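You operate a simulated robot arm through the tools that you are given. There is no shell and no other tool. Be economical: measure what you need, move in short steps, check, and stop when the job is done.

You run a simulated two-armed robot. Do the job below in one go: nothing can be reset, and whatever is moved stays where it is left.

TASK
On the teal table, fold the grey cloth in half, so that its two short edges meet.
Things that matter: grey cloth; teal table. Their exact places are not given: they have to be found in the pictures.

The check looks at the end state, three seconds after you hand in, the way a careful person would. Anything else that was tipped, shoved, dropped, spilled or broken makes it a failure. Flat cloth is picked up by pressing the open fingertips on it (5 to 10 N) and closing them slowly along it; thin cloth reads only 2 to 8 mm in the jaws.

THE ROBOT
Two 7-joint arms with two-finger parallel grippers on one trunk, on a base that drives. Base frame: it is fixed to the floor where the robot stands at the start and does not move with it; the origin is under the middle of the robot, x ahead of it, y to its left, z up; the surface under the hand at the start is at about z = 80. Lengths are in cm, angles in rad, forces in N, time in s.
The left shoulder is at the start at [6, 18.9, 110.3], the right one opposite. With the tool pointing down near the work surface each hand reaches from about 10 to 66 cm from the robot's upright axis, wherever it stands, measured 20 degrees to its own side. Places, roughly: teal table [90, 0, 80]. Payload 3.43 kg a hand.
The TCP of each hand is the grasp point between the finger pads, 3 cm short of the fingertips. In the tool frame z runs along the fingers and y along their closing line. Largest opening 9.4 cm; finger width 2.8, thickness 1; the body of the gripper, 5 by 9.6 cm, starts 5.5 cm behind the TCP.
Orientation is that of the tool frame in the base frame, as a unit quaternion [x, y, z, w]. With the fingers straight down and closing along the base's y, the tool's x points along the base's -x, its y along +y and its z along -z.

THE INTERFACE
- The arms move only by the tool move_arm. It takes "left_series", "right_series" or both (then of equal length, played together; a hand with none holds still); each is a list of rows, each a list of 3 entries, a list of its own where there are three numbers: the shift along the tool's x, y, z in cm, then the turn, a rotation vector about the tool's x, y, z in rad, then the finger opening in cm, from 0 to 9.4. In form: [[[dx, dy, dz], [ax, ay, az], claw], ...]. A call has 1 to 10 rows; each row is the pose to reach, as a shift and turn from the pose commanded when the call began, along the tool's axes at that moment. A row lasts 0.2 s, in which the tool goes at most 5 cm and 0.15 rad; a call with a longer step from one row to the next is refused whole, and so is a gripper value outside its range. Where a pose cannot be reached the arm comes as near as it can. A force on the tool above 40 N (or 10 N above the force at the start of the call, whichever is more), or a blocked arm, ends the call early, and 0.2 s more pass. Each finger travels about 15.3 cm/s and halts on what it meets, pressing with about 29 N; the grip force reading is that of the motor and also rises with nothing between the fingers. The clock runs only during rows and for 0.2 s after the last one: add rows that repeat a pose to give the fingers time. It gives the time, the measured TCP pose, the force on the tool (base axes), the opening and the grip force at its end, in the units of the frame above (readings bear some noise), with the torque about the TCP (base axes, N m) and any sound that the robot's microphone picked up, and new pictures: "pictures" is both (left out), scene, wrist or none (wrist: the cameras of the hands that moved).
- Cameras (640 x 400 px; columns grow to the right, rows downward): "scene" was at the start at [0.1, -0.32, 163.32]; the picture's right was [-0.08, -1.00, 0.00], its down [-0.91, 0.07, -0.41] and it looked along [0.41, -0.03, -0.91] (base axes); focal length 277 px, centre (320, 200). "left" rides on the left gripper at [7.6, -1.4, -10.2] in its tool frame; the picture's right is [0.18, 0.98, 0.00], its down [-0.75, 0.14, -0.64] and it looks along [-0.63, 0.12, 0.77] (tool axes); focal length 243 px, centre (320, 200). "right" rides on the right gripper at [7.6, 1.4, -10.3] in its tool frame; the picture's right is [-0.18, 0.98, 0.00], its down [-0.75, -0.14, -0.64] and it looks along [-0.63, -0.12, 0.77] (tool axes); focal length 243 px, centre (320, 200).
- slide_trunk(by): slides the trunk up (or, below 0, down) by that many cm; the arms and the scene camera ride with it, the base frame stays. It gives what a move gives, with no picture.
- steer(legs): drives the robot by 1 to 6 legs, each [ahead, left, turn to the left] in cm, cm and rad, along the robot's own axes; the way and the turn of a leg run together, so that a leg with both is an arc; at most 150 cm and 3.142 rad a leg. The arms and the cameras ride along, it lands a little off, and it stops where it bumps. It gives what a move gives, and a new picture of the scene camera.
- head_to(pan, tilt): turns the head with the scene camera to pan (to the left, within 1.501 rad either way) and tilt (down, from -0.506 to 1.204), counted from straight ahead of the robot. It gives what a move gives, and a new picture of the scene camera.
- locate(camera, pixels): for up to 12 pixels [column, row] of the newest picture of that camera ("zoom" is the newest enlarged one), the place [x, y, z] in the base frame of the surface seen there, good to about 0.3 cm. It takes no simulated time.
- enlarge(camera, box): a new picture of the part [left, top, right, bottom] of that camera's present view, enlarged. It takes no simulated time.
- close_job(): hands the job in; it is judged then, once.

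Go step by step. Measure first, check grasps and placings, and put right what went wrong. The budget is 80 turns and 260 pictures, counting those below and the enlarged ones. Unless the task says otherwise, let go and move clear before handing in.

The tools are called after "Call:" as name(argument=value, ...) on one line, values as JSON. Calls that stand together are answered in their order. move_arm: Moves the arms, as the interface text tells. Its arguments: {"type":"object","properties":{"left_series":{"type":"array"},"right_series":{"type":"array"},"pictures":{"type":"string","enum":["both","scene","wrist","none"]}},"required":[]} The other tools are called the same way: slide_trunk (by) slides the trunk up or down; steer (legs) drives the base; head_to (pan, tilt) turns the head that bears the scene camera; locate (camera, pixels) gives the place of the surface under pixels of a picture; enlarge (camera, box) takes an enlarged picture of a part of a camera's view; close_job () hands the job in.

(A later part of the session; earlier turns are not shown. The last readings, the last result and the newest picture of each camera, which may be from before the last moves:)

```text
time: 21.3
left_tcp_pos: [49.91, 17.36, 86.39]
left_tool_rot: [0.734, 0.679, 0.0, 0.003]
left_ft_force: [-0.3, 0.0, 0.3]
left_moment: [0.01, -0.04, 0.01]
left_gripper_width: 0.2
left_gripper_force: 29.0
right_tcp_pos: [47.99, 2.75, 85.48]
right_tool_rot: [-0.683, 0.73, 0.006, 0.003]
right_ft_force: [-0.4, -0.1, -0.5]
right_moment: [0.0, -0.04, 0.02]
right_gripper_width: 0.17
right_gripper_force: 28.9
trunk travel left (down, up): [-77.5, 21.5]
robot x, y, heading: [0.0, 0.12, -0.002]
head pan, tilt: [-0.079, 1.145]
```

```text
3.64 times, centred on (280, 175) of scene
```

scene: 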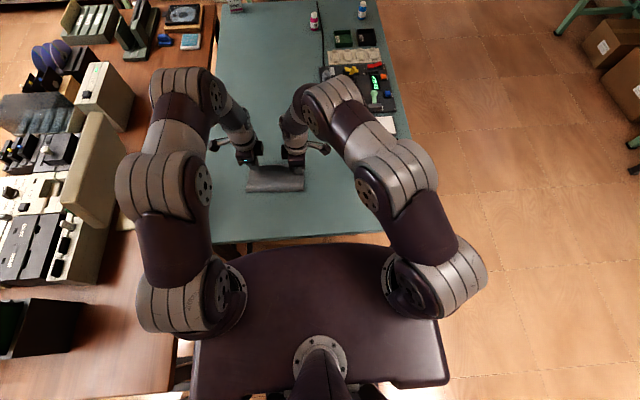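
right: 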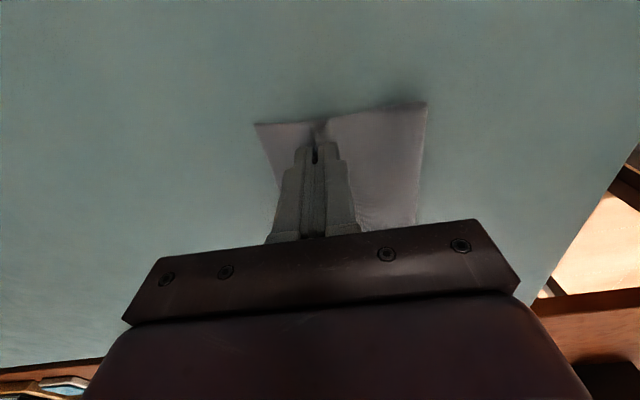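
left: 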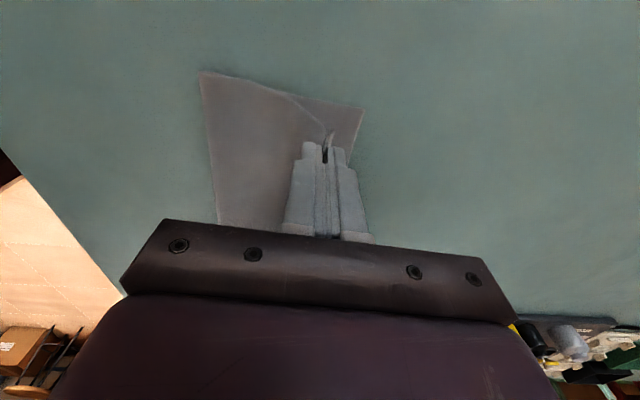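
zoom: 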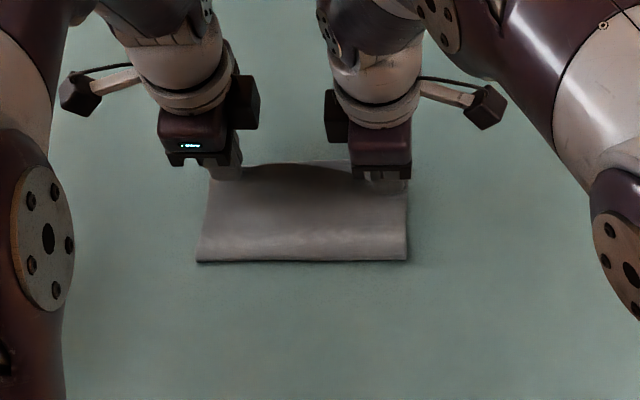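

The fold is nearly laid. I lower both tips close to the lower layer, with small corrections to line up with the free edge.

Call:
move_arm(left_series=[[[0.1, 0, 1], [0, 0, 0], 0], [[0.2, 0.1, 2], [0, 0, 0], 0], [[0.2, 0.1, 2.6], [0, 0, 0], 0], [[0.2, 0.1, 2.6], [0, 0, 0], 0]], right_series=[[[-0.2, -0.3, 0.7], [0, 0, 0], 0], [[-0.4, -0.6, 1.3], [0, 0, 0], 0], [[-0.5, -0.8, 1.7], [0, 0, 0], 0], [[-0.5, -0.8, 1.7], [0, 0, 0], 0]])

Call:
enlarge(camera="right", box=[200, 60, 460, 240])

Call:
enlarge(camera="left", box=[180, 60, 440, 240])

```text
time: 22.3
left_tcp_pos: [49.97, 17.54, 83.87]
left_tool_rot: [0.734, 0.679, 0.001, 0.003]
left_ft_force: [-0.5, 1.1, 0.5]
left_moment: [-0.02, -0.06, -0.01]
left_gripper_width: 0.18
left_gripper_force: 29.1
right_tcp_pos: [48.63, 3.28, 83.89]
right_tool_rot: [-0.684, 0.729, 0.007, 0.004]
right_ft_force: [0.1, 0.1, 0.3]
right_moment: [0.01, -0.04, 0.0]
right_gripper_width: 0.17
right_gripper_force: 29.0
trunk travel left (down, up): [-77.5, 21.5]
robot x, y, heading: [-0.06, -0.08, -0.001]
head pan, tilt: [-0.079, 1.145]
```

scene: 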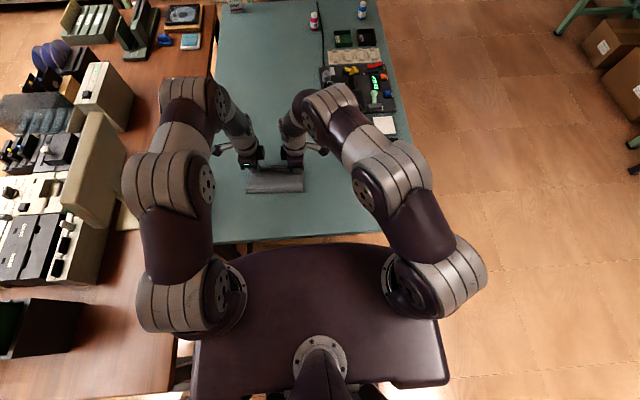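
right: 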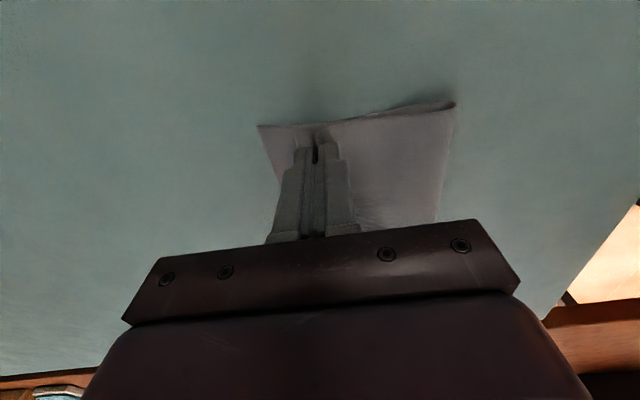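
left: 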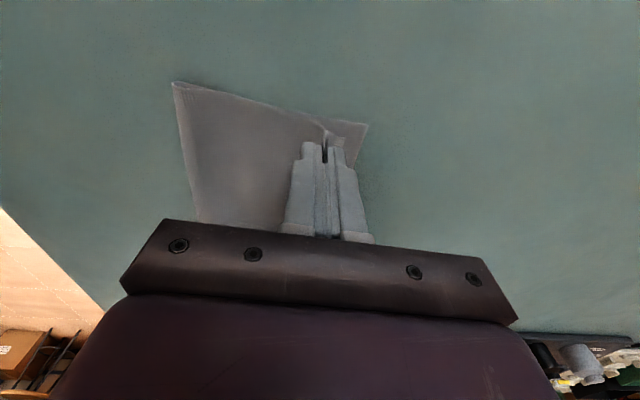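

```text
2.22 times, centred on (330, 150) of right
```

zoom: 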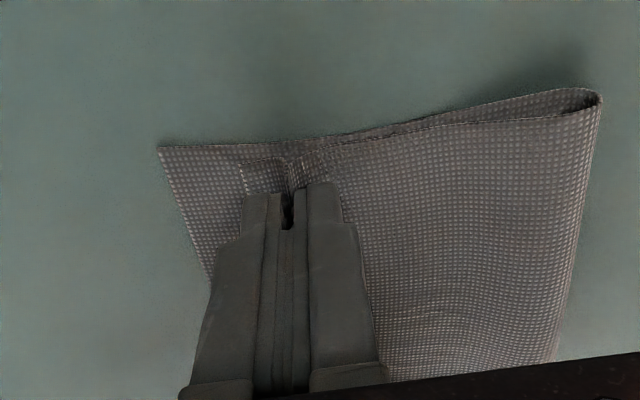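

```text
2.22 times, centred on (310, 150) of left
```

zoom: 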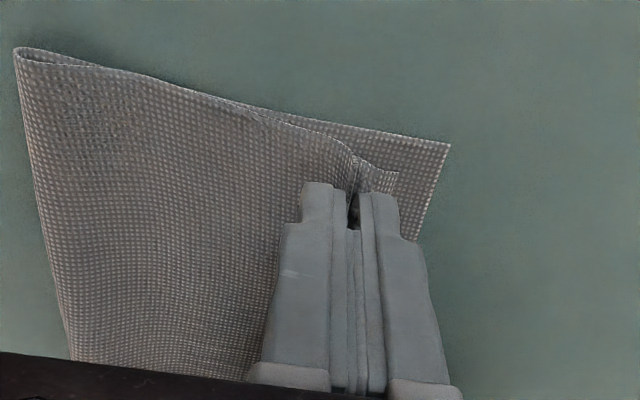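

The layers line up in y; the tail corners (right cam (294,134), left cam (345,137)) still lie short of the lower corners. I measure by how much.

Call:
locate(camera="right", pixels=[[295, 135], [260, 128], [454, 106]])

Call:
locate(camera="left", pixels=[[344, 138], [366, 125], [175, 85]])

```text
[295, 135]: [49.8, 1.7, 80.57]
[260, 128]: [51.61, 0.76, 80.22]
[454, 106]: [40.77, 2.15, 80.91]
```

```text
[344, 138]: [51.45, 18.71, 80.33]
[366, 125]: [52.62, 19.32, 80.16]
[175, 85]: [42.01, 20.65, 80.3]
```

I nudge the right hand 0.6 cm forward and both hands slightly outward, lower to just above contact, then open slowly so the ridges flatten.

Call:
move_arm(left_series=[[[0.2, 0, 0.1], [0, 0, 0], 0], [[0.4, 0.1, 0.3], [0, 0, 0], 0], [[0.4, 0.1, 0.35], [0, 0, 0], 0], [[0.4, 0.1, 0.35], [0, 0, 0], 0.4], [[0.4, 0.1, 0.35], [0, 0, 0], 0.8], [[0.4, 0.1, 0.35], [0, 0, 0], 1.2], [[0.4, 0.1, 0.35], [0, 0, 0], 1.6], [[0.4, 0.1, 0.35], [0, 0, 0], 2.0], [[0.4, 0.1, 0.35], [0, 0, 0], 2.4], [[0.4, 0.1, 0.35], [0, 0, 0], 2.4]], right_series=[[[0.3, -0.3, 0.1], [0, 0, 0], 0], [[0.6, -0.6, 0.3], [0, 0, 0], 0], [[0.6, -0.6, 0.35], [0, 0, 0], 0], [[0.6, -0.6, 0.35], [0, 0, 0], 0.4], [[0.6, -0.6, 0.35], [0, 0, 0], 0.8], [[0.6, -0.6, 0.35], [0, 0, 0], 1.2], [[0.6, -0.6, 0.35], [0, 0, 0], 1.6], [[0.6, -0.6, 0.35], [0, 0, 0], 2.0], [[0.6, -0.6, 0.35], [0, 0, 0], 2.4], [[0.6, -0.6, 0.35], [0, 0, 0], 2.4]])

Call:
enlarge(camera="right", box=[200, 60, 460, 240])

Call:
enlarge(camera="left", box=[180, 60, 440, 240])

```text
time: 24.5
left_tcp_pos: [50.15, 17.99, 83.42]
left_tool_rot: [0.733, 0.68, 0.0, 0.004]
left_ft_force: [-0.7, 0.0, -0.6]
left_moment: [0.0, 0.0, -0.02]
left_gripper_width: 2.4
left_gripper_force: 0.0
right_tcp_pos: [49.27, 2.53, 83.49]
right_tool_rot: [-0.684, 0.729, 0.006, 0.002]
right_ft_force: [-0.2, -0.1, -0.3]
right_moment: [-0.01, 0.02, 0.02]
right_gripper_width: 2.39
right_gripper_force: 0.0
trunk travel left (down, up): [-77.5, 21.5]
robot x, y, heading: [-0.17, -0.17, 0.008]
head pan, tilt: [-0.079, 1.145]
```

scene: 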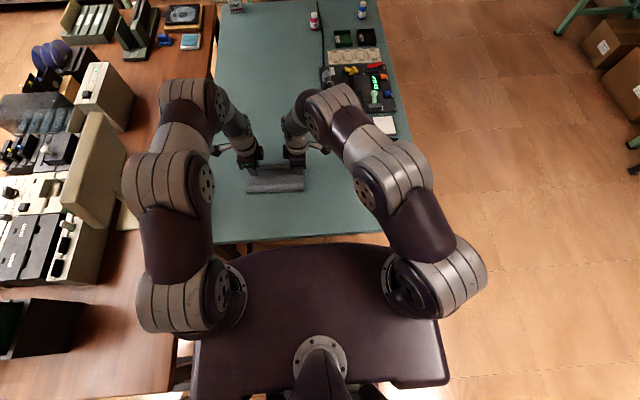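
right: 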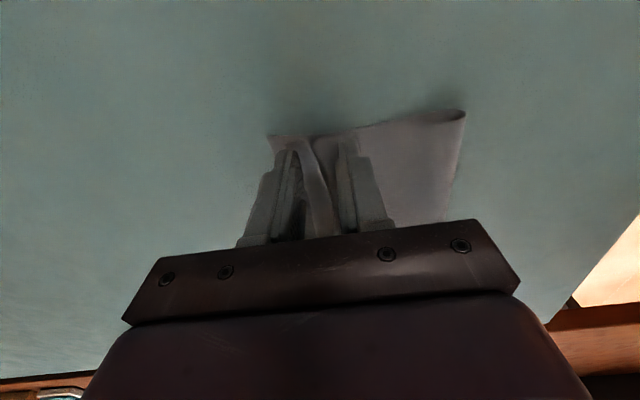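
left: 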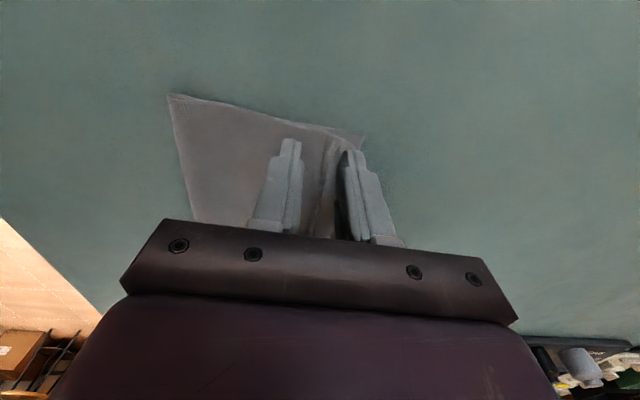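

```text
2.22 times, centred on (330, 150) of right
```

zoom: 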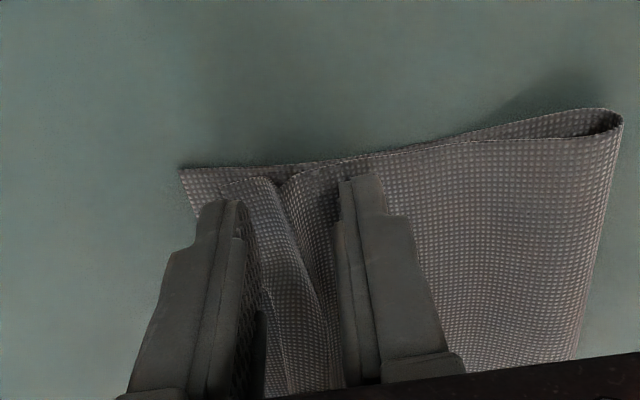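

```text
2.22 times, centred on (310, 150) of left
```

zoom: 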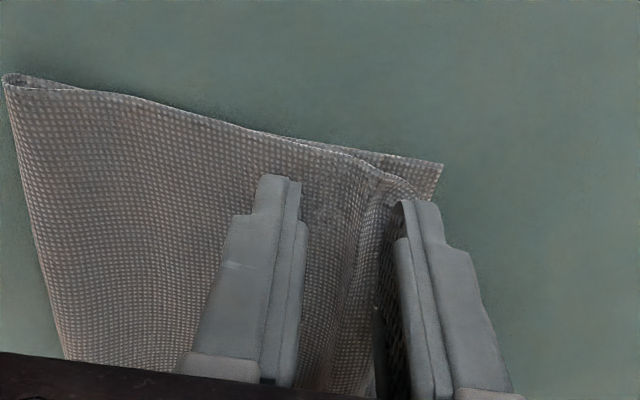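

Released, with a standing ridge left between the fingers. I rise straight up to look.

Call:
move_arm(left_series=[[[0, 0, -2], [0, 0, 0], 3], [[0, 0, -5], [0, 0, 0], 3], [[2, 0, -9], [0, 0, 0], 3], [[5, 0, -12], [0, 0, 0], 3], [[9, 0, -14], [0, 0, 0], 3], [[9, 0, -14], [0, 0, 0], 3]], right_series=[[[0, 0, -2], [0, 0, 0], 3], [[0, 0, -5], [0, 0, 0], 3], [[2, 0, -9], [0, 0, 0], 3], [[5, 0, -12], [0, 0, 0], 3], [[9, 0, -14], [0, 0, 0], 3], [[9, 0, -14], [0, 0, 0], 3]], pictures="wrist")

Call:
enlarge(camera="scene", box=[230, 140, 330, 210])

```text
time: 25.9
left_tcp_pos: [50.48, 27.0, 97.47]
left_tool_rot: [0.733, 0.68, -0.001, 0.003]
left_ft_force: [0.1, -0.9, -0.3]
left_moment: [-0.02, 0.02, 0.01]
left_gripper_width: 3.0
left_gripper_force: 0.0
right_tcp_pos: [48.43, -6.81, 97.38]
right_tool_rot: [-0.684, 0.73, 0.006, 0.004]
right_ft_force: [-0.2, -0.5, -0.7]
right_moment: [-0.02, 0.01, 0.02]
right_gripper_width: 3.03
right_gripper_force: 0.1
trunk travel left (down, up): [-77.5, 21.5]
robot x, y, heading: [-0.38, -0.05, -0.002]
head pan, tilt: [-0.079, 1.145]
```

right: 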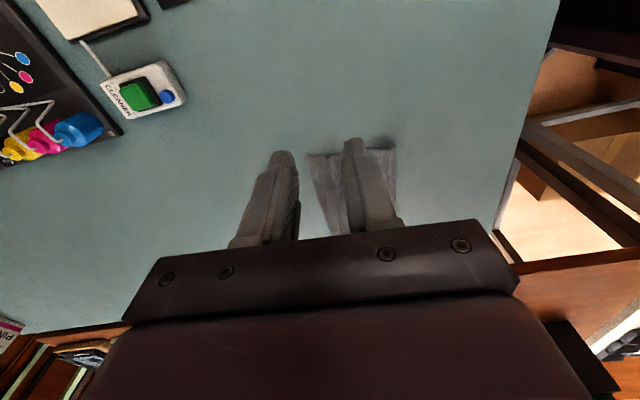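
left: 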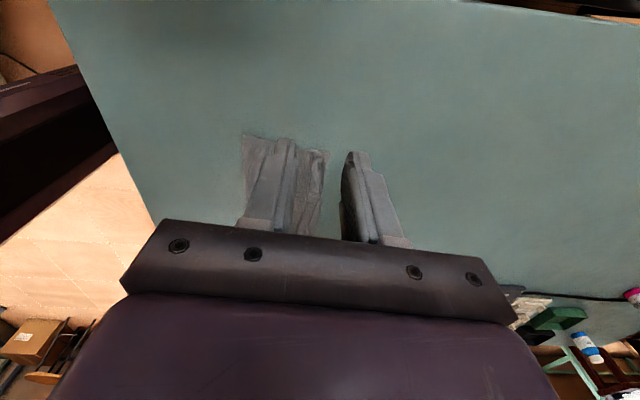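

```text
5.71 times, centred on (280, 175) of scene
```

zoom: 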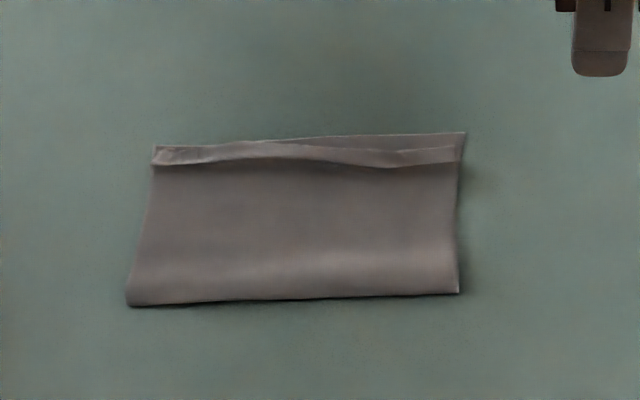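

The fold is good; a ridge remains along the free edge (row ~155) and the right part is about 1 cm short. I measure heights and corners.

Call:
locate(camera="zoom", pixels=[[158, 150], [463, 135], [455, 150], [454, 160], [385, 165], [300, 148], [300, 138], [132, 300], [456, 290], [300, 270], [300, 210], [200, 157]])

Call:
head_to(pan=0.2, tilt=1.0)

Call:
enlarge(camera="right", box=[280, 110, 440, 240])

```text
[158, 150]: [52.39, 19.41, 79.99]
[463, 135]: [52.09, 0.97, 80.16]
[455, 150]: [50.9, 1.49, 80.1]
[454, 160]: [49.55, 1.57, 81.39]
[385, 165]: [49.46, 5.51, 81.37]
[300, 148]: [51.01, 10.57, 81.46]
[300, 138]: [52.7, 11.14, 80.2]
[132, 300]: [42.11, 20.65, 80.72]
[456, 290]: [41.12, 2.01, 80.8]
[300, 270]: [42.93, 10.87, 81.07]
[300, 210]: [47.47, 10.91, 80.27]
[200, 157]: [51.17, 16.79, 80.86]
```

```text
time: 26.7
left_tcp_pos: [50.52, 26.98, 97.37]
left_tool_rot: [0.734, 0.679, 0.001, 0.002]
left_ft_force: [-0.3, -0.1, -0.4]
left_moment: [0.06, -0.01, -0.05]
left_gripper_width: 3.01
left_gripper_force: 0.1
right_tcp_pos: [48.47, -6.83, 97.4]
right_tool_rot: [-0.684, 0.73, 0.007, 0.003]
right_ft_force: [0.0, -0.3, -0.2]
right_moment: [-0.05, 0.04, -0.02]
right_gripper_width: 3.0
right_gripper_force: 0.0
trunk travel left (down, up): [-77.5, 21.5]
robot x, y, heading: [0.1, 0.13, 0.0]
head pan, tilt: [0.201, 1.0]
```

scene: 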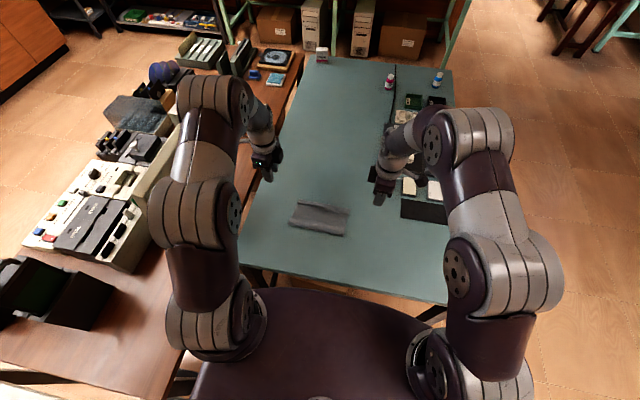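

```text
3.08 times, centred on (360, 175) of right
```

zoom: 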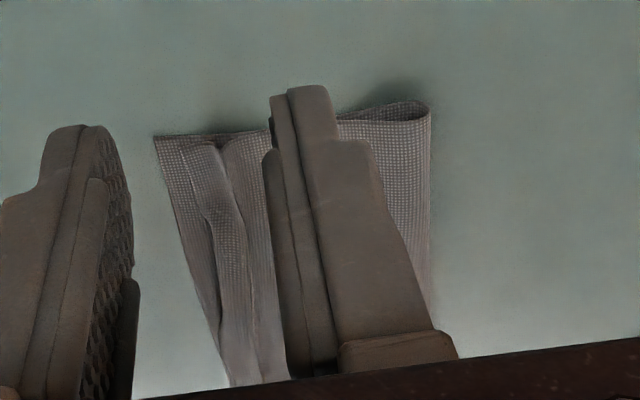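

A ridge about 1.2 cm high lies behind the free edge (around x=50). I close the fingers and bring them behind it, to smooth it outward.

Call:
move_arm(left_series=[[[-3, -0.3, 0], [0, 0, 0], 0], [[-6, -0.6, 1], [0, 0, 0], 0], [[-9.9, -0.94, 3], [0, 0, 0], 0], [[-9.9, -0.94, 6.5], [0, 0, 0], 0], [[-9.9, -0.94, 10], [0, 0, 0], 0], [[-9.9, -0.94, 12.5], [0, 0, 0], 0], [[-9.9, -0.94, 13.3], [0, 0, 0], 0], [[-9.9, -0.94, 13.3], [0, 0, 0], 0]], right_series=[[[-3, 0.5, 0], [0, 0, 0], 0], [[-6, 1, 1], [0, 0, 0], 0], [[-9.6, 1.5, 3], [0, 0, 0], 0], [[-9.6, 1.5, 6.5], [0, 0, 0], 0], [[-9.6, 1.5, 10], [0, 0, 0], 0], [[-9.6, 1.5, 12.5], [0, 0, 0], 0], [[-9.6, 1.5, 13.3], [0, 0, 0], 0], [[-9.6, 1.5, 13.3], [0, 0, 0], 0]], pictures="wrist")

```text
time: 28.5
left_tcp_pos: [48.85, 16.93, 84.2]
left_tool_rot: [0.734, 0.679, 0.001, 0.003]
left_ft_force: [0.7, 0.6, 0.2]
left_moment: [0.01, -0.01, 0.03]
left_gripper_width: 0.0
left_gripper_force: 28.7
right_tcp_pos: [47.86, 3.22, 83.98]
right_tool_rot: [-0.684, 0.729, 0.006, 0.004]
right_ft_force: [-0.2, 0.2, 0.8]
right_moment: [0.04, -0.02, 0.0]
right_gripper_width: 0.01
right_gripper_force: 29.1
trunk travel left (down, up): [-77.5, 21.5]
robot x, y, heading: [0.16, 0.24, 0.001]
head pan, tilt: [0.201, 1.0]
```

right: 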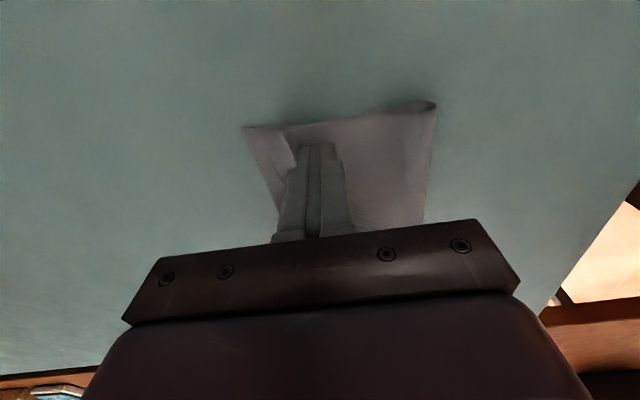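
left: 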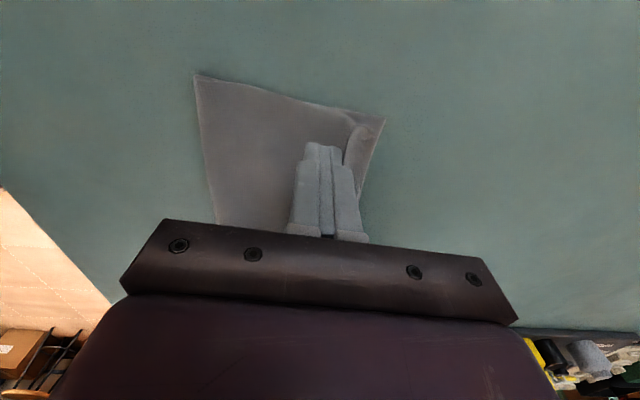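

Both tips are just behind the ridge. I lower to barely above the cloth and push outward slowly.

Call:
move_arm(left_series=[[[0, 0, 0.5], [0, 0, 0], 0], [[0, 0, 0.7], [0, 0, 0], 0], [[0, 0.5, 0.7], [0, 0, 0], 0], [[0, 1.0, 0.7], [0, 0, 0], 0], [[0, 1.5, 0.7], [0, 0, 0], 0], [[0, 2.0, 0.7], [0, 0, 0], 0], [[0, 2.5, 0.7], [0, 0, 0], 0], [[0, 2.5, 0.7], [0, 0, 0], 0]], right_series=[[[0, 0, 0.4], [0, 0, 0], 0], [[0, 0, 0.55], [0, 0, 0], 0], [[0, -0.5, 0.55], [0, 0, 0], 0], [[0, -1.0, 0.55], [0, 0, 0], 0], [[0, -1.5, 0.55], [0, 0, 0], 0], [[0, -2.0, 0.55], [0, 0, 0], 0], [[0, -2.5, 0.55], [0, 0, 0], 0], [[0, -2.5, 0.55], [0, 0, 0], 0]], pictures="wrist")

Call:
enlarge(camera="right", box=[200, 60, 460, 240])

Call:
enlarge(camera="left", box=[180, 60, 440, 240])

```text
time: 30.3
left_tcp_pos: [51.62, 16.77, 83.62]
left_tool_rot: [0.734, 0.68, 0.001, 0.003]
left_ft_force: [0.1, 0.1, -0.5]
left_moment: [-0.01, -0.01, 0.02]
left_gripper_width: 0.0
left_gripper_force: 28.7
right_tcp_pos: [50.4, 3.1, 83.7]
right_tool_rot: [-0.684, 0.73, 0.006, 0.002]
right_ft_force: [-0.1, 0.4, -0.2]
right_moment: [-0.04, -0.01, 0.0]
right_gripper_width: 0.02
right_gripper_force: 28.8
trunk travel left (down, up): [-77.5, 21.5]
robot x, y, heading: [0.2, 0.22, 0.001]
head pan, tilt: [0.201, 1.0]
```

right: 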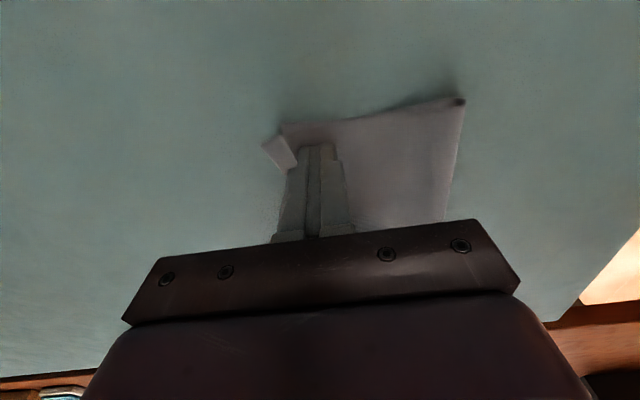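
left: 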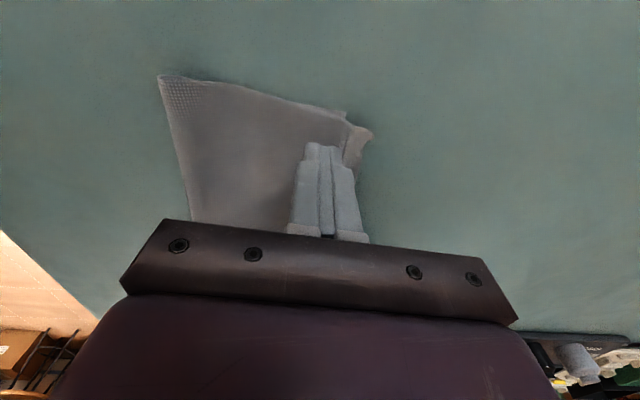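

```text
2.22 times, centred on (330, 150) of right
```

zoom: 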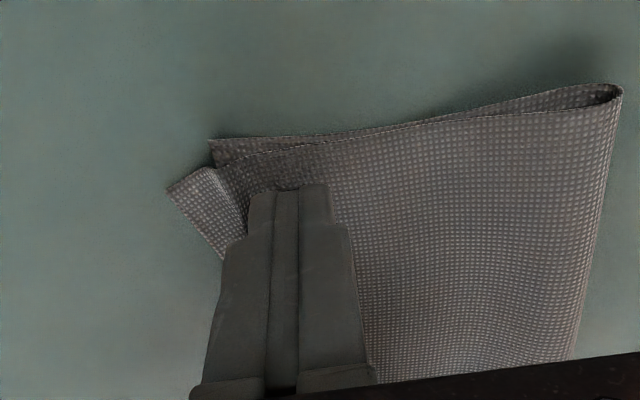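

```text
2.22 times, centred on (310, 150) of left
```

zoom: 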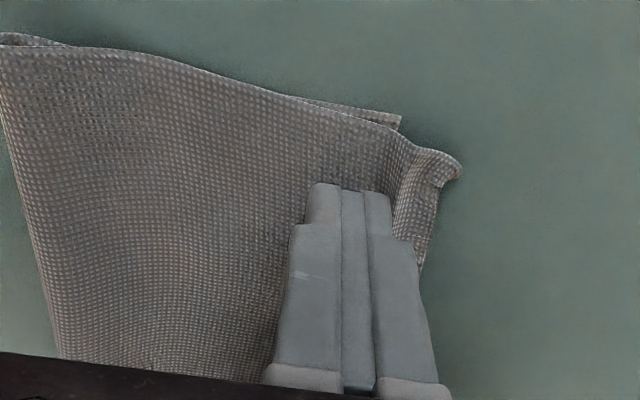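

The ridge moved outward and the top corners now overhang the lower ones. I lift away and look.

Call:
move_arm(left_series=[[[0, 0, -2], [0, 0, 0], 0], [[0, -0.5, -5], [0, 0, 0], 0], [[2, -1, -9], [0, 0, 0], 0], [[5, -1.5, -12], [0, 0, 0], 0], [[9, -2, -14], [0, 0, 0], 0], [[9, -2, -14], [0, 0, 0], 0]], right_series=[[[0, 0, -2], [0, 0, 0], 0], [[0, 0.5, -5], [0, 0, 0], 0], [[2, 1, -9], [0, 0, 0], 0], [[5, 1.5, -12], [0, 0, 0], 0], [[9, 2, -14], [0, 0, 0], 0], [[9, 2, -14], [0, 0, 0], 0]], pictures="scene")

Call:
enlarge(camera="scene", box=[270, 185, 370, 250])

```text
time: 31.7
left_tcp_pos: [50.25, 26.48, 97.86]
left_tool_rot: [0.734, 0.679, -0.001, 0.003]
left_ft_force: [0.1, -0.5, 0.1]
left_moment: [0.02, 0.0, -0.04]
left_gripper_width: 0.0
left_gripper_force: 29.4
right_tcp_pos: [47.46, -6.0, 97.24]
right_tool_rot: [-0.684, 0.73, 0.007, 0.003]
right_ft_force: [0.5, -0.3, 0.2]
right_moment: [-0.01, 0.03, 0.03]
right_gripper_width: 0.02
right_gripper_force: 28.8
trunk travel left (down, up): [-77.5, 21.5]
robot x, y, heading: [0.11, 0.25, -0.006]
head pan, tilt: [0.201, 1.0]
```

scene: 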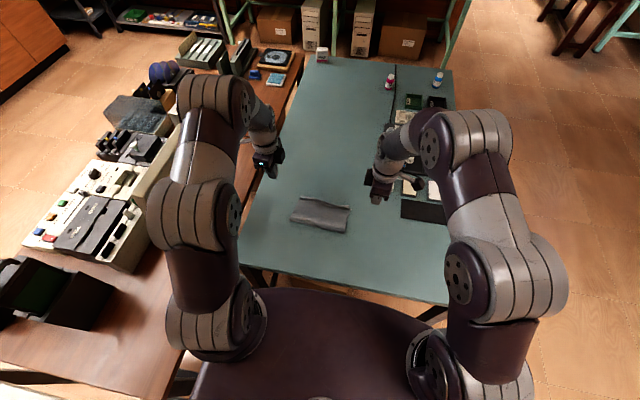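

```text
6.15 times, centred on (320, 218) of scene
```

zoom: 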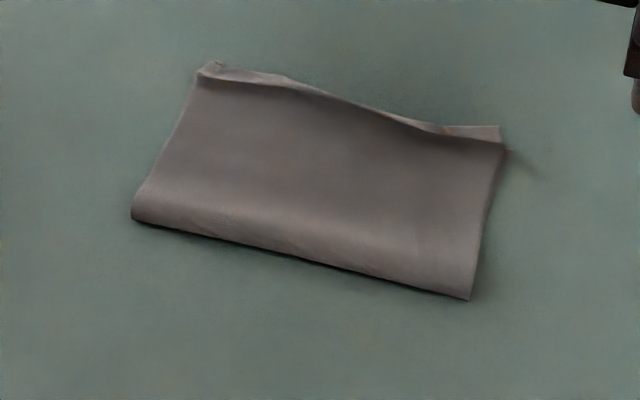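

I take closer views of both ends from the wrist cameras.

Call:
locate(camera="zoom", pixels=[[205, 72], [222, 68], [285, 78], [290, 92], [360, 105], [435, 132], [470, 130], [497, 130], [498, 141], [136, 215], [467, 296], [350, 180]])

Call:
enlarge(camera="right", box=[280, 110, 440, 240])

Call:
enlarge(camera="left", box=[200, 110, 360, 240])

```text
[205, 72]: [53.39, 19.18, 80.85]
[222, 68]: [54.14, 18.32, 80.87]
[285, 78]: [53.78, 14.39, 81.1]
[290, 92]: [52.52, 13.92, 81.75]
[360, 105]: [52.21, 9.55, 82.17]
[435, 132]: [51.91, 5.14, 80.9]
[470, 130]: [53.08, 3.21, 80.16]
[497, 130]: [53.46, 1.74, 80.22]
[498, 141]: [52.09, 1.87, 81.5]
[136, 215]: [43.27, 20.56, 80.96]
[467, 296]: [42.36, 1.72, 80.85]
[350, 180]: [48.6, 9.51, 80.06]
```

```text
3.08 times, centred on (360, 175) of right
```

zoom: 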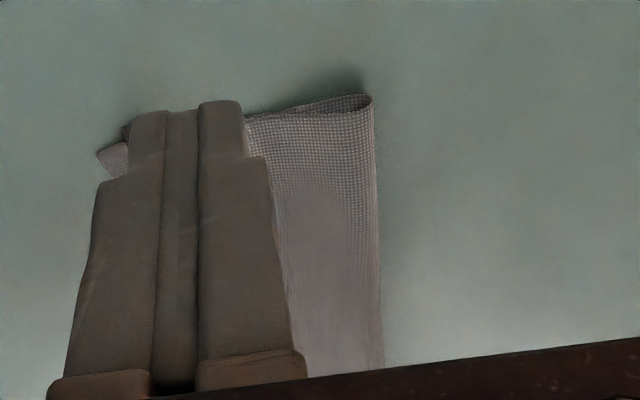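

```text
3.08 times, centred on (280, 175) of left
```

zoom: 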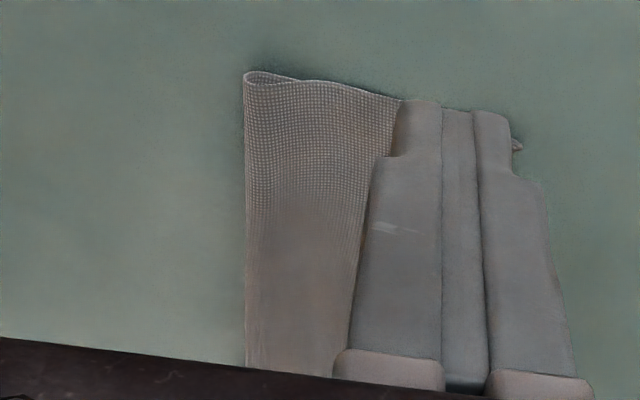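

My push carried the top layer too far: its edge is at x≈53.4-54 against 52-52.5 below, and the bend moved to 42.4-43.3. I'll re-grip the standing ridge, lift, re-lay and release slightly above the table so the ridge can open. First I hover with open fingers.

Call:
move_arm(left_series=[[[-2, 0.7, 0], [0, 0, 0], 2.6], [[-5, 1.4, 0], [0, 0, 0], 2.6], [[-8, 2.1, 2], [0, 0, 0], 2.6], [[-9.5, 2.7, 5], [0, 0, 0], 2.6], [[-9.5, 2.7, 8.5], [0, 0, 0], 2.6], [[-9.5, 2.7, 10.8], [0, 0, 0], 2.6], [[-9.5, 2.7, 10.8], [0, 0, 0], 2.6]], right_series=[[[-2, -0.8, 0], [0, 0, 0], 2.6], [[-5, -1.7, 0], [0, 0, 0], 2.6], [[-8, -2.6, 2], [0, 0, 0], 2.6], [[-9.45, -3.4, 5], [0, 0, 0], 2.6], [[-9.45, -3.4, 8.5], [0, 0, 0], 2.6], [[-9.45, -3.4, 10.2], [0, 0, 0], 2.6], [[-9.45, -3.4, 10.2], [0, 0, 0], 2.6]], pictures="wrist")

Call:
enlarge(camera="right", box=[200, 60, 460, 240])

Call:
enlarge(camera="left", box=[180, 60, 440, 240])

```text
time: 33.3
left_tcp_pos: [52.21, 16.27, 86.91]
left_tool_rot: [0.734, 0.679, 0.001, 0.004]
left_ft_force: [-0.8, -0.1, -0.4]
left_moment: [-0.01, 0.02, -0.02]
left_gripper_width: 2.6
left_gripper_force: 0.1
right_tcp_pos: [51.68, 3.86, 87.12]
right_tool_rot: [-0.684, 0.729, 0.006, 0.005]
right_ft_force: [0.5, -0.3, -0.3]
right_moment: [0.0, -0.01, -0.01]
right_gripper_width: 2.59
right_gripper_force: 0.1
trunk travel left (down, up): [-77.5, 21.5]
robot x, y, heading: [0.25, -0.05, -0.001]
head pan, tilt: [0.201, 1.0]
```

right: 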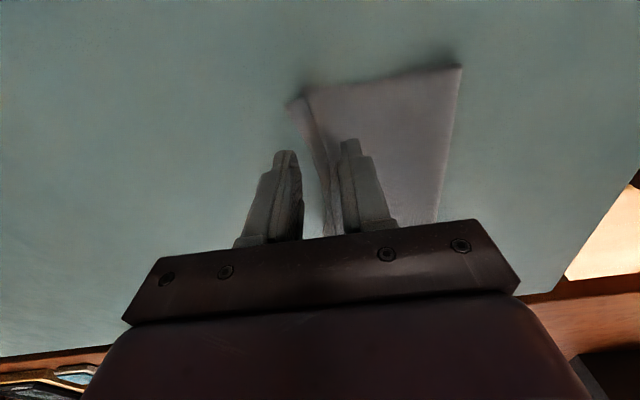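
left: 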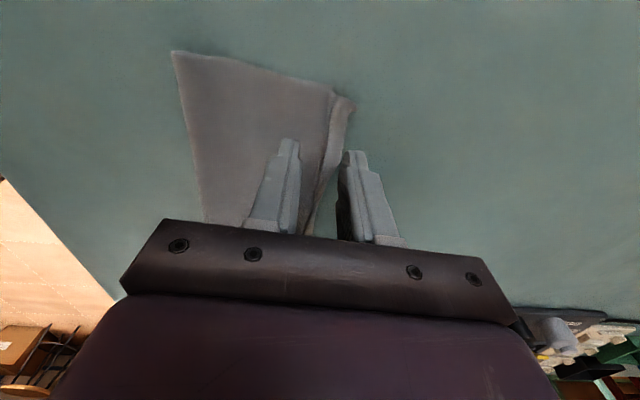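

```text
2.22 times, centred on (330, 150) of right
```

zoom: 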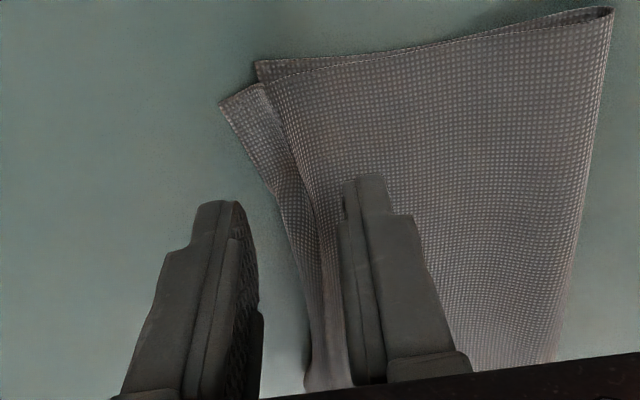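

```text
2.22 times, centred on (310, 150) of left
```

zoom: 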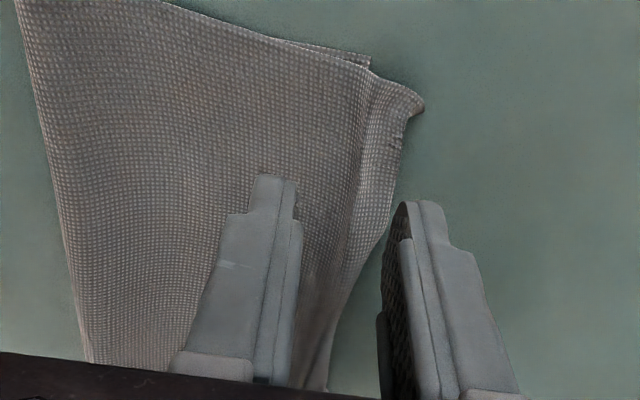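

Call:
locate(camera="right", pixels=[[306, 101], [288, 107], [303, 90], [318, 130], [312, 140]])

Call:
locate(camera="left", pixels=[[331, 100], [353, 109], [331, 88], [340, 130], [328, 130], [315, 190]])

```text
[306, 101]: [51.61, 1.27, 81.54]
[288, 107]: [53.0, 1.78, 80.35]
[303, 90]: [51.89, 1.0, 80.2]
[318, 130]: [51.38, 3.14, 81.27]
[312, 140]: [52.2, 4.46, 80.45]
```

```text
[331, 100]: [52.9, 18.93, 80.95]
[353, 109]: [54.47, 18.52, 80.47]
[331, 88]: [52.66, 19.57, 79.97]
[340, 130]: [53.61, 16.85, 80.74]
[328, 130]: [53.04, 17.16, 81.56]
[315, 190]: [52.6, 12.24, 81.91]
```

Ridge crests: right at x≈51.5 (z 81.5), left at x≈53 (z 81.6). I lower open fingers astride them, without pressing, and close slowly.

Call:
move_arm(left_series=[[[0.7, 0.75, 1], [0, 0, 0], 2.6], [[0.7, 0.75, 2.2], [0, 0, 0], 2.6], [[0.7, 0.75, 3.4], [0, 0, 0], 2.6], [[0.7, 0.75, 3.4], [0, 0, 0], 2.2], [[0.7, 0.75, 3.4], [0, 0, 0], 1.7], [[0.7, 0.75, 3.4], [0, 0, 0], 1.2], [[0.7, 0.75, 3.4], [0, 0, 0], 0.7], [[0.7, 0.75, 3.4], [0, 0, 0], 0.2], [[0.7, 0.75, 3.4], [0, 0, 0], 0], [[0.7, 0.75, 3.4], [0, 0, 0], 0]], right_series=[[[0.7, 0.05, 1], [0, 0, 0], 2.6], [[0.7, 0.05, 2.2], [0, 0, 0], 2.6], [[0.7, 0.05, 3.6], [0, 0, 0], 2.6], [[0.7, 0.05, 3.6], [0, 0, 0], 2.2], [[0.7, 0.05, 3.6], [0, 0, 0], 1.7], [[0.7, 0.05, 3.6], [0, 0, 0], 1.2], [[0.7, 0.05, 3.6], [0, 0, 0], 0.7], [[0.7, 0.05, 3.6], [0, 0, 0], 0.2], [[0.7, 0.05, 3.6], [0, 0, 0], 0], [[0.7, 0.05, 3.6], [0, 0, 0], 0]], pictures="wrist")

Call:
enlarge(camera="right", box=[200, 60, 460, 240])

Call:
enlarge(camera="left", box=[180, 60, 440, 240])

```text
time: 35.5
left_tcp_pos: [52.97, 17.06, 83.43]
left_tool_rot: [0.734, 0.68, 0.001, 0.004]
left_ft_force: [-0.5, -0.4, -0.4]
left_moment: [0.01, 0.01, -0.02]
left_gripper_width: 0.2
left_gripper_force: 29.5
right_tcp_pos: [51.77, 2.95, 83.86]
right_tool_rot: [-0.683, 0.73, 0.007, 0.003]
right_ft_force: [-0.5, 0.8, -0.9]
right_moment: [0.02, 0.01, 0.01]
right_gripper_width: 0.18
right_gripper_force: 29.0
trunk travel left (down, up): [-77.5, 21.5]
robot x, y, heading: [0.04, -0.06, 0.004]
head pan, tilt: [0.201, 1.0]
```

right: 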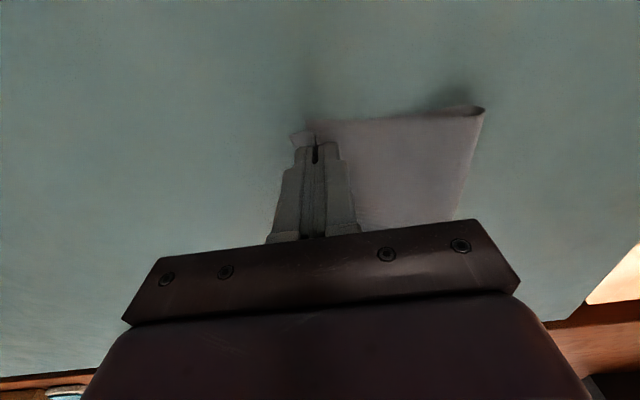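
left: 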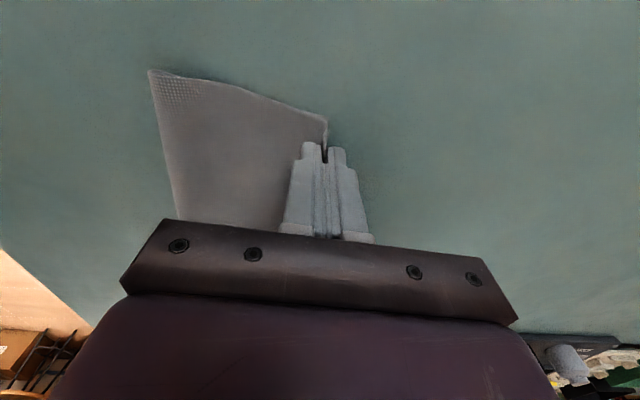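

```text
2.22 times, centred on (330, 150) of right
```

zoom: 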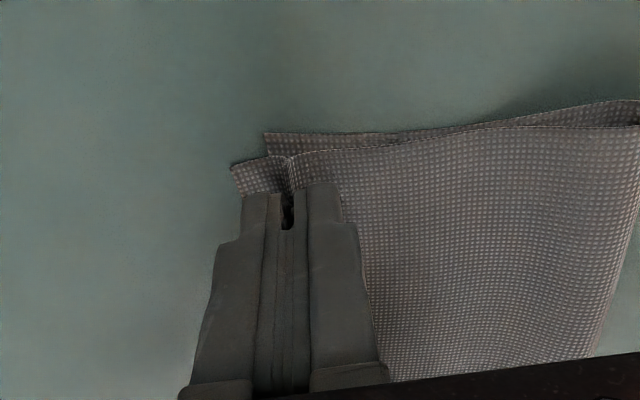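

```text
2.22 times, centred on (310, 150) of left
```

zoom: 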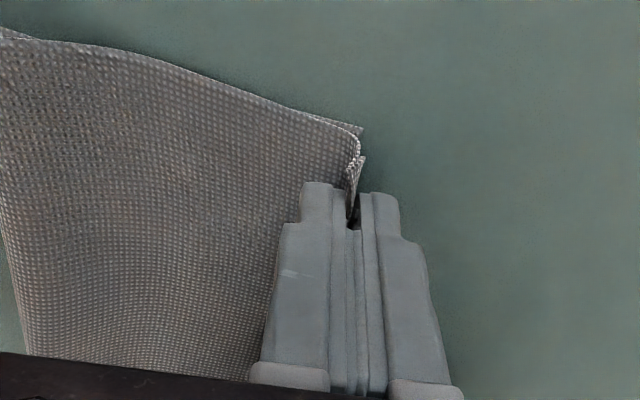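

Both jaws hold only the top layer. I lift it back over the bend to let the lower half lie full length.

Call:
move_arm(left_series=[[[0, -0.5, -1.5], [0, 0, 0], 0], [[0, -2, -4], [0, 0, 0], 0], [[0, -4, -6], [0, 0, 0], 0], [[0, -6, -7.3], [0, 0, 0], 0], [[0, -8, -8], [0, 0, 0], 0], [[0, -10, -8.3], [0, 0, 0], 0], [[0, -11.5, -8.3], [0, 0, 0], 0], [[0, -12.5, -8.3], [0, 0, 0], 0], [[0, -12.5, -8.3], [0, 0, 0], 0]], right_series=[[[0, 0.5, -1.5], [0, 0, 0], 0], [[0, 2, -4], [0, 0, 0], 0], [[0, 4, -6], [0, 0, 0], 0], [[0, 6, -7.3], [0, 0, 0], 0], [[0, 8, -8], [0, 0, 0], 0], [[0, 10, -8.3], [0, 0, 0], 0], [[0, 11.2, -8.3], [0, 0, 0], 0], [[0, 12, -8.3], [0, 0, 0], 0], [[0, 12, -8.3], [0, 0, 0], 0]])

Call:
enlarge(camera="scene", box=[260, 170, 380, 250])

```text
time: 37.5
left_tcp_pos: [40.6, 18.03, 91.78]
left_tool_rot: [0.734, 0.679, 0.0, 0.003]
left_ft_force: [-0.1, -1.8, -0.1]
left_moment: [-0.03, 0.02, -0.03]
left_gripper_width: 0.21
left_gripper_force: 29.1
right_tcp_pos: [39.66, 3.51, 92.1]
right_tool_rot: [-0.683, 0.73, 0.006, 0.003]
right_ft_force: [0.6, 1.3, 0.4]
right_moment: [0.06, 0.01, 0.01]
right_gripper_width: 0.17
right_gripper_force: 28.8
trunk travel left (down, up): [-77.5, 21.5]
robot x, y, heading: [0.3, 0.15, 0.0]
head pan, tilt: [0.201, 1.0]
```

scene: 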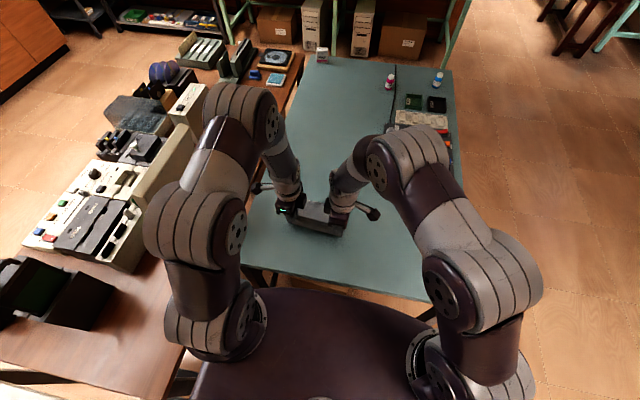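
right: 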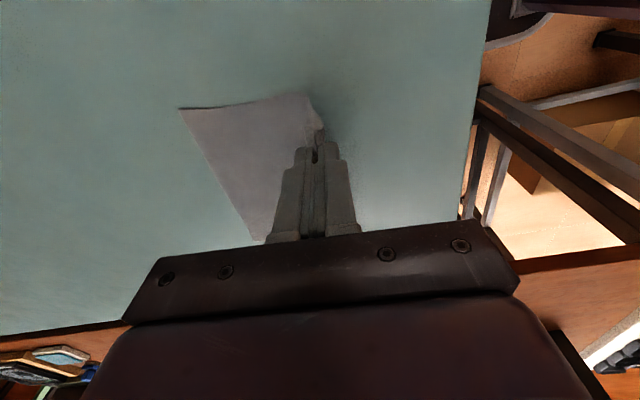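
left: 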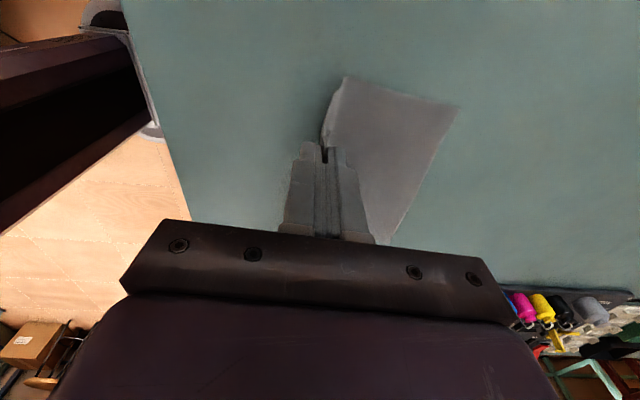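

```text
5.00 times, centred on (320, 210) of scene
```

zoom: 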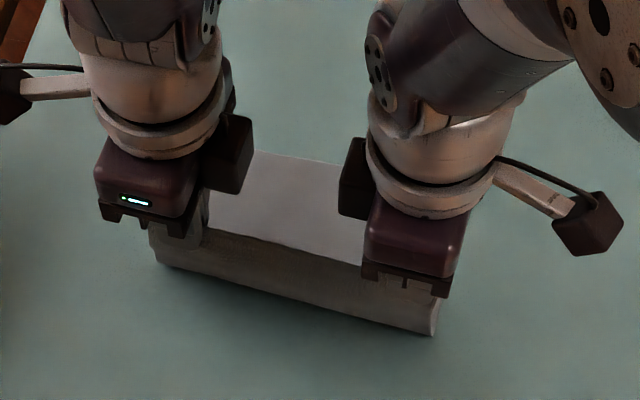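

Call:
locate(camera="right", pixels=[[183, 110], [303, 97], [318, 118]])

Call:
locate(camera="left", pixels=[[456, 107], [346, 80], [330, 100]])

Call:
locate(camera="zoom", pixels=[[160, 260], [432, 330], [300, 297], [285, 157]])

```text
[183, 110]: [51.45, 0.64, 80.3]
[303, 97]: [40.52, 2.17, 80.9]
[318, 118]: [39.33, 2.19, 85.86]
```

```text
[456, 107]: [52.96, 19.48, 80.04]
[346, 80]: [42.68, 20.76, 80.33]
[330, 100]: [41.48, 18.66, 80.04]
```

```text
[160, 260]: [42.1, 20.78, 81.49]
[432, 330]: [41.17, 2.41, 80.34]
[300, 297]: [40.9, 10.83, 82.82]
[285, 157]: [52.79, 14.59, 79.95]
```

Lower half is full length again: free edge x 51.45-52.96, bend about 40-41.5. I swing the held edge forward and release it quickly 3 cm above the table.

Call:
move_arm(left_series=[[[0, 1.4, 0.1], [0, 0, 0], 0], [[0.1, 2.8, 0.5], [0, 0, 0], 0], [[0.2, 4.2, 1.1], [0, 0, 0], 0], [[0.2, 5.6, 2.0], [0, 0, 0], 0], [[0.3, 7.0, 3.2], [0, 0, 0], 0], [[0.4, 8.4, 4.8], [0, 0, 0], 0], [[0.4, 9.4, 6.2], [0, 0, 0], 0], [[0.4, 9.4, 6.2], [0, 0, 0], 0], [[0.4, 9.4, 6.2], [0, 0, 0], 3.6], [[0.4, 9.4, 6.2], [0, 0, 0], 3.6]], right_series=[[[0, -1.3, 0.1], [0, 0, 0], 0], [[0, -2.6, 0.5], [0, 0, 0], 0], [[0.1, -3.9, 1.1], [0, 0, 0], 0], [[0.1, -5.2, 2.0], [0, 0, 0], 0], [[0.2, -6.5, 3.3], [0, 0, 0], 0], [[0.2, -7.8, 5.0], [0, 0, 0], 0], [[0.2, -8.7, 6.5], [0, 0, 0], 0], [[0.2, -8.7, 6.5], [0, 0, 0], 0], [[0.2, -8.7, 6.5], [0, 0, 0], 3.6], [[0.2, -8.7, 6.5], [0, 0, 0], 3.6]])

Call:
enlarge(camera="right", box=[200, 60, 460, 240])

Call:
enlarge(camera="left", box=[180, 60, 440, 240])

```text
time: 39.7
left_tcp_pos: [49.86, 17.9, 85.16]
left_tool_rot: [0.734, 0.679, 0.0, 0.002]
left_ft_force: [-0.3, 0.1, 1.4]
left_moment: [-0.01, 0.0, -0.01]
left_gripper_width: 3.59
left_gripper_force: 0.1
right_tcp_pos: [48.41, 2.7, 85.5]
right_tool_rot: [-0.684, 0.73, 0.007, 0.003]
right_ft_force: [0.7, 0.8, 0.7]
right_moment: [0.01, 0.01, -0.01]
right_gripper_width: 3.59
right_gripper_force: 0.1
trunk travel left (down, up): [-77.5, 21.5]
robot x, y, heading: [-0.13, 0.08, -0.001]
head pan, tilt: [0.201, 1.0]
```

scene: 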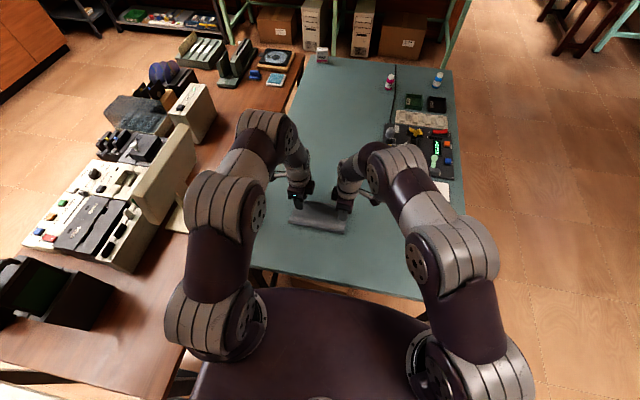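
right: 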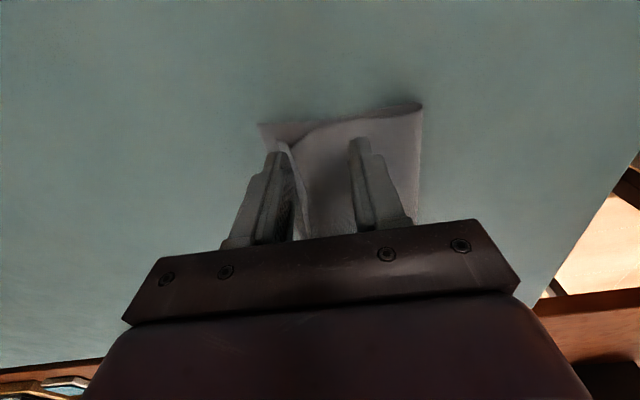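
left: 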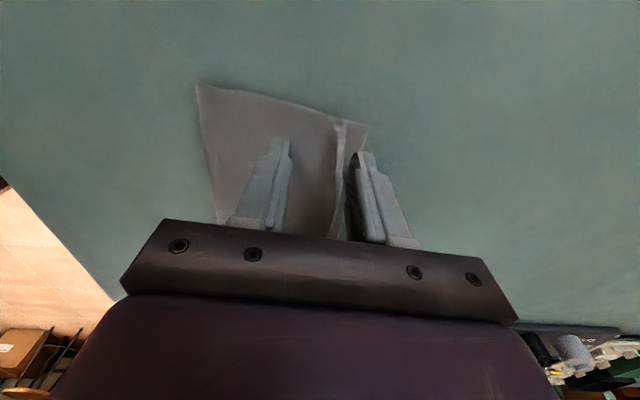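

```text
2.22 times, centred on (330, 150) of right
```

zoom: 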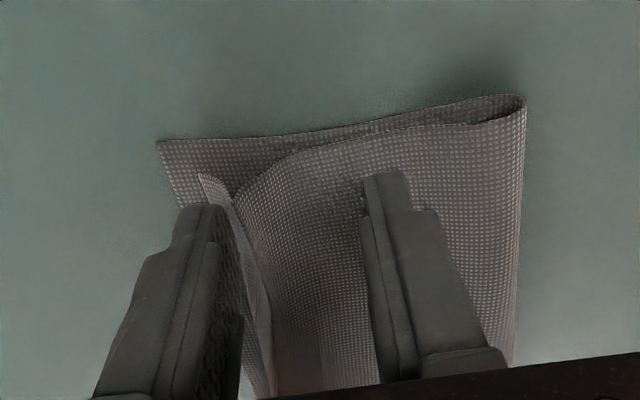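

```text
2.22 times, centred on (310, 150) of left
```

zoom: 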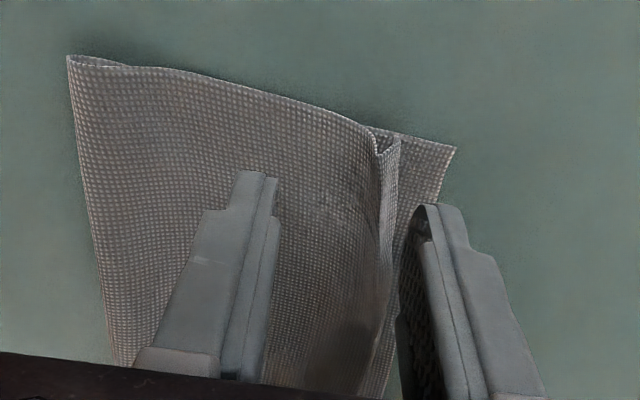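

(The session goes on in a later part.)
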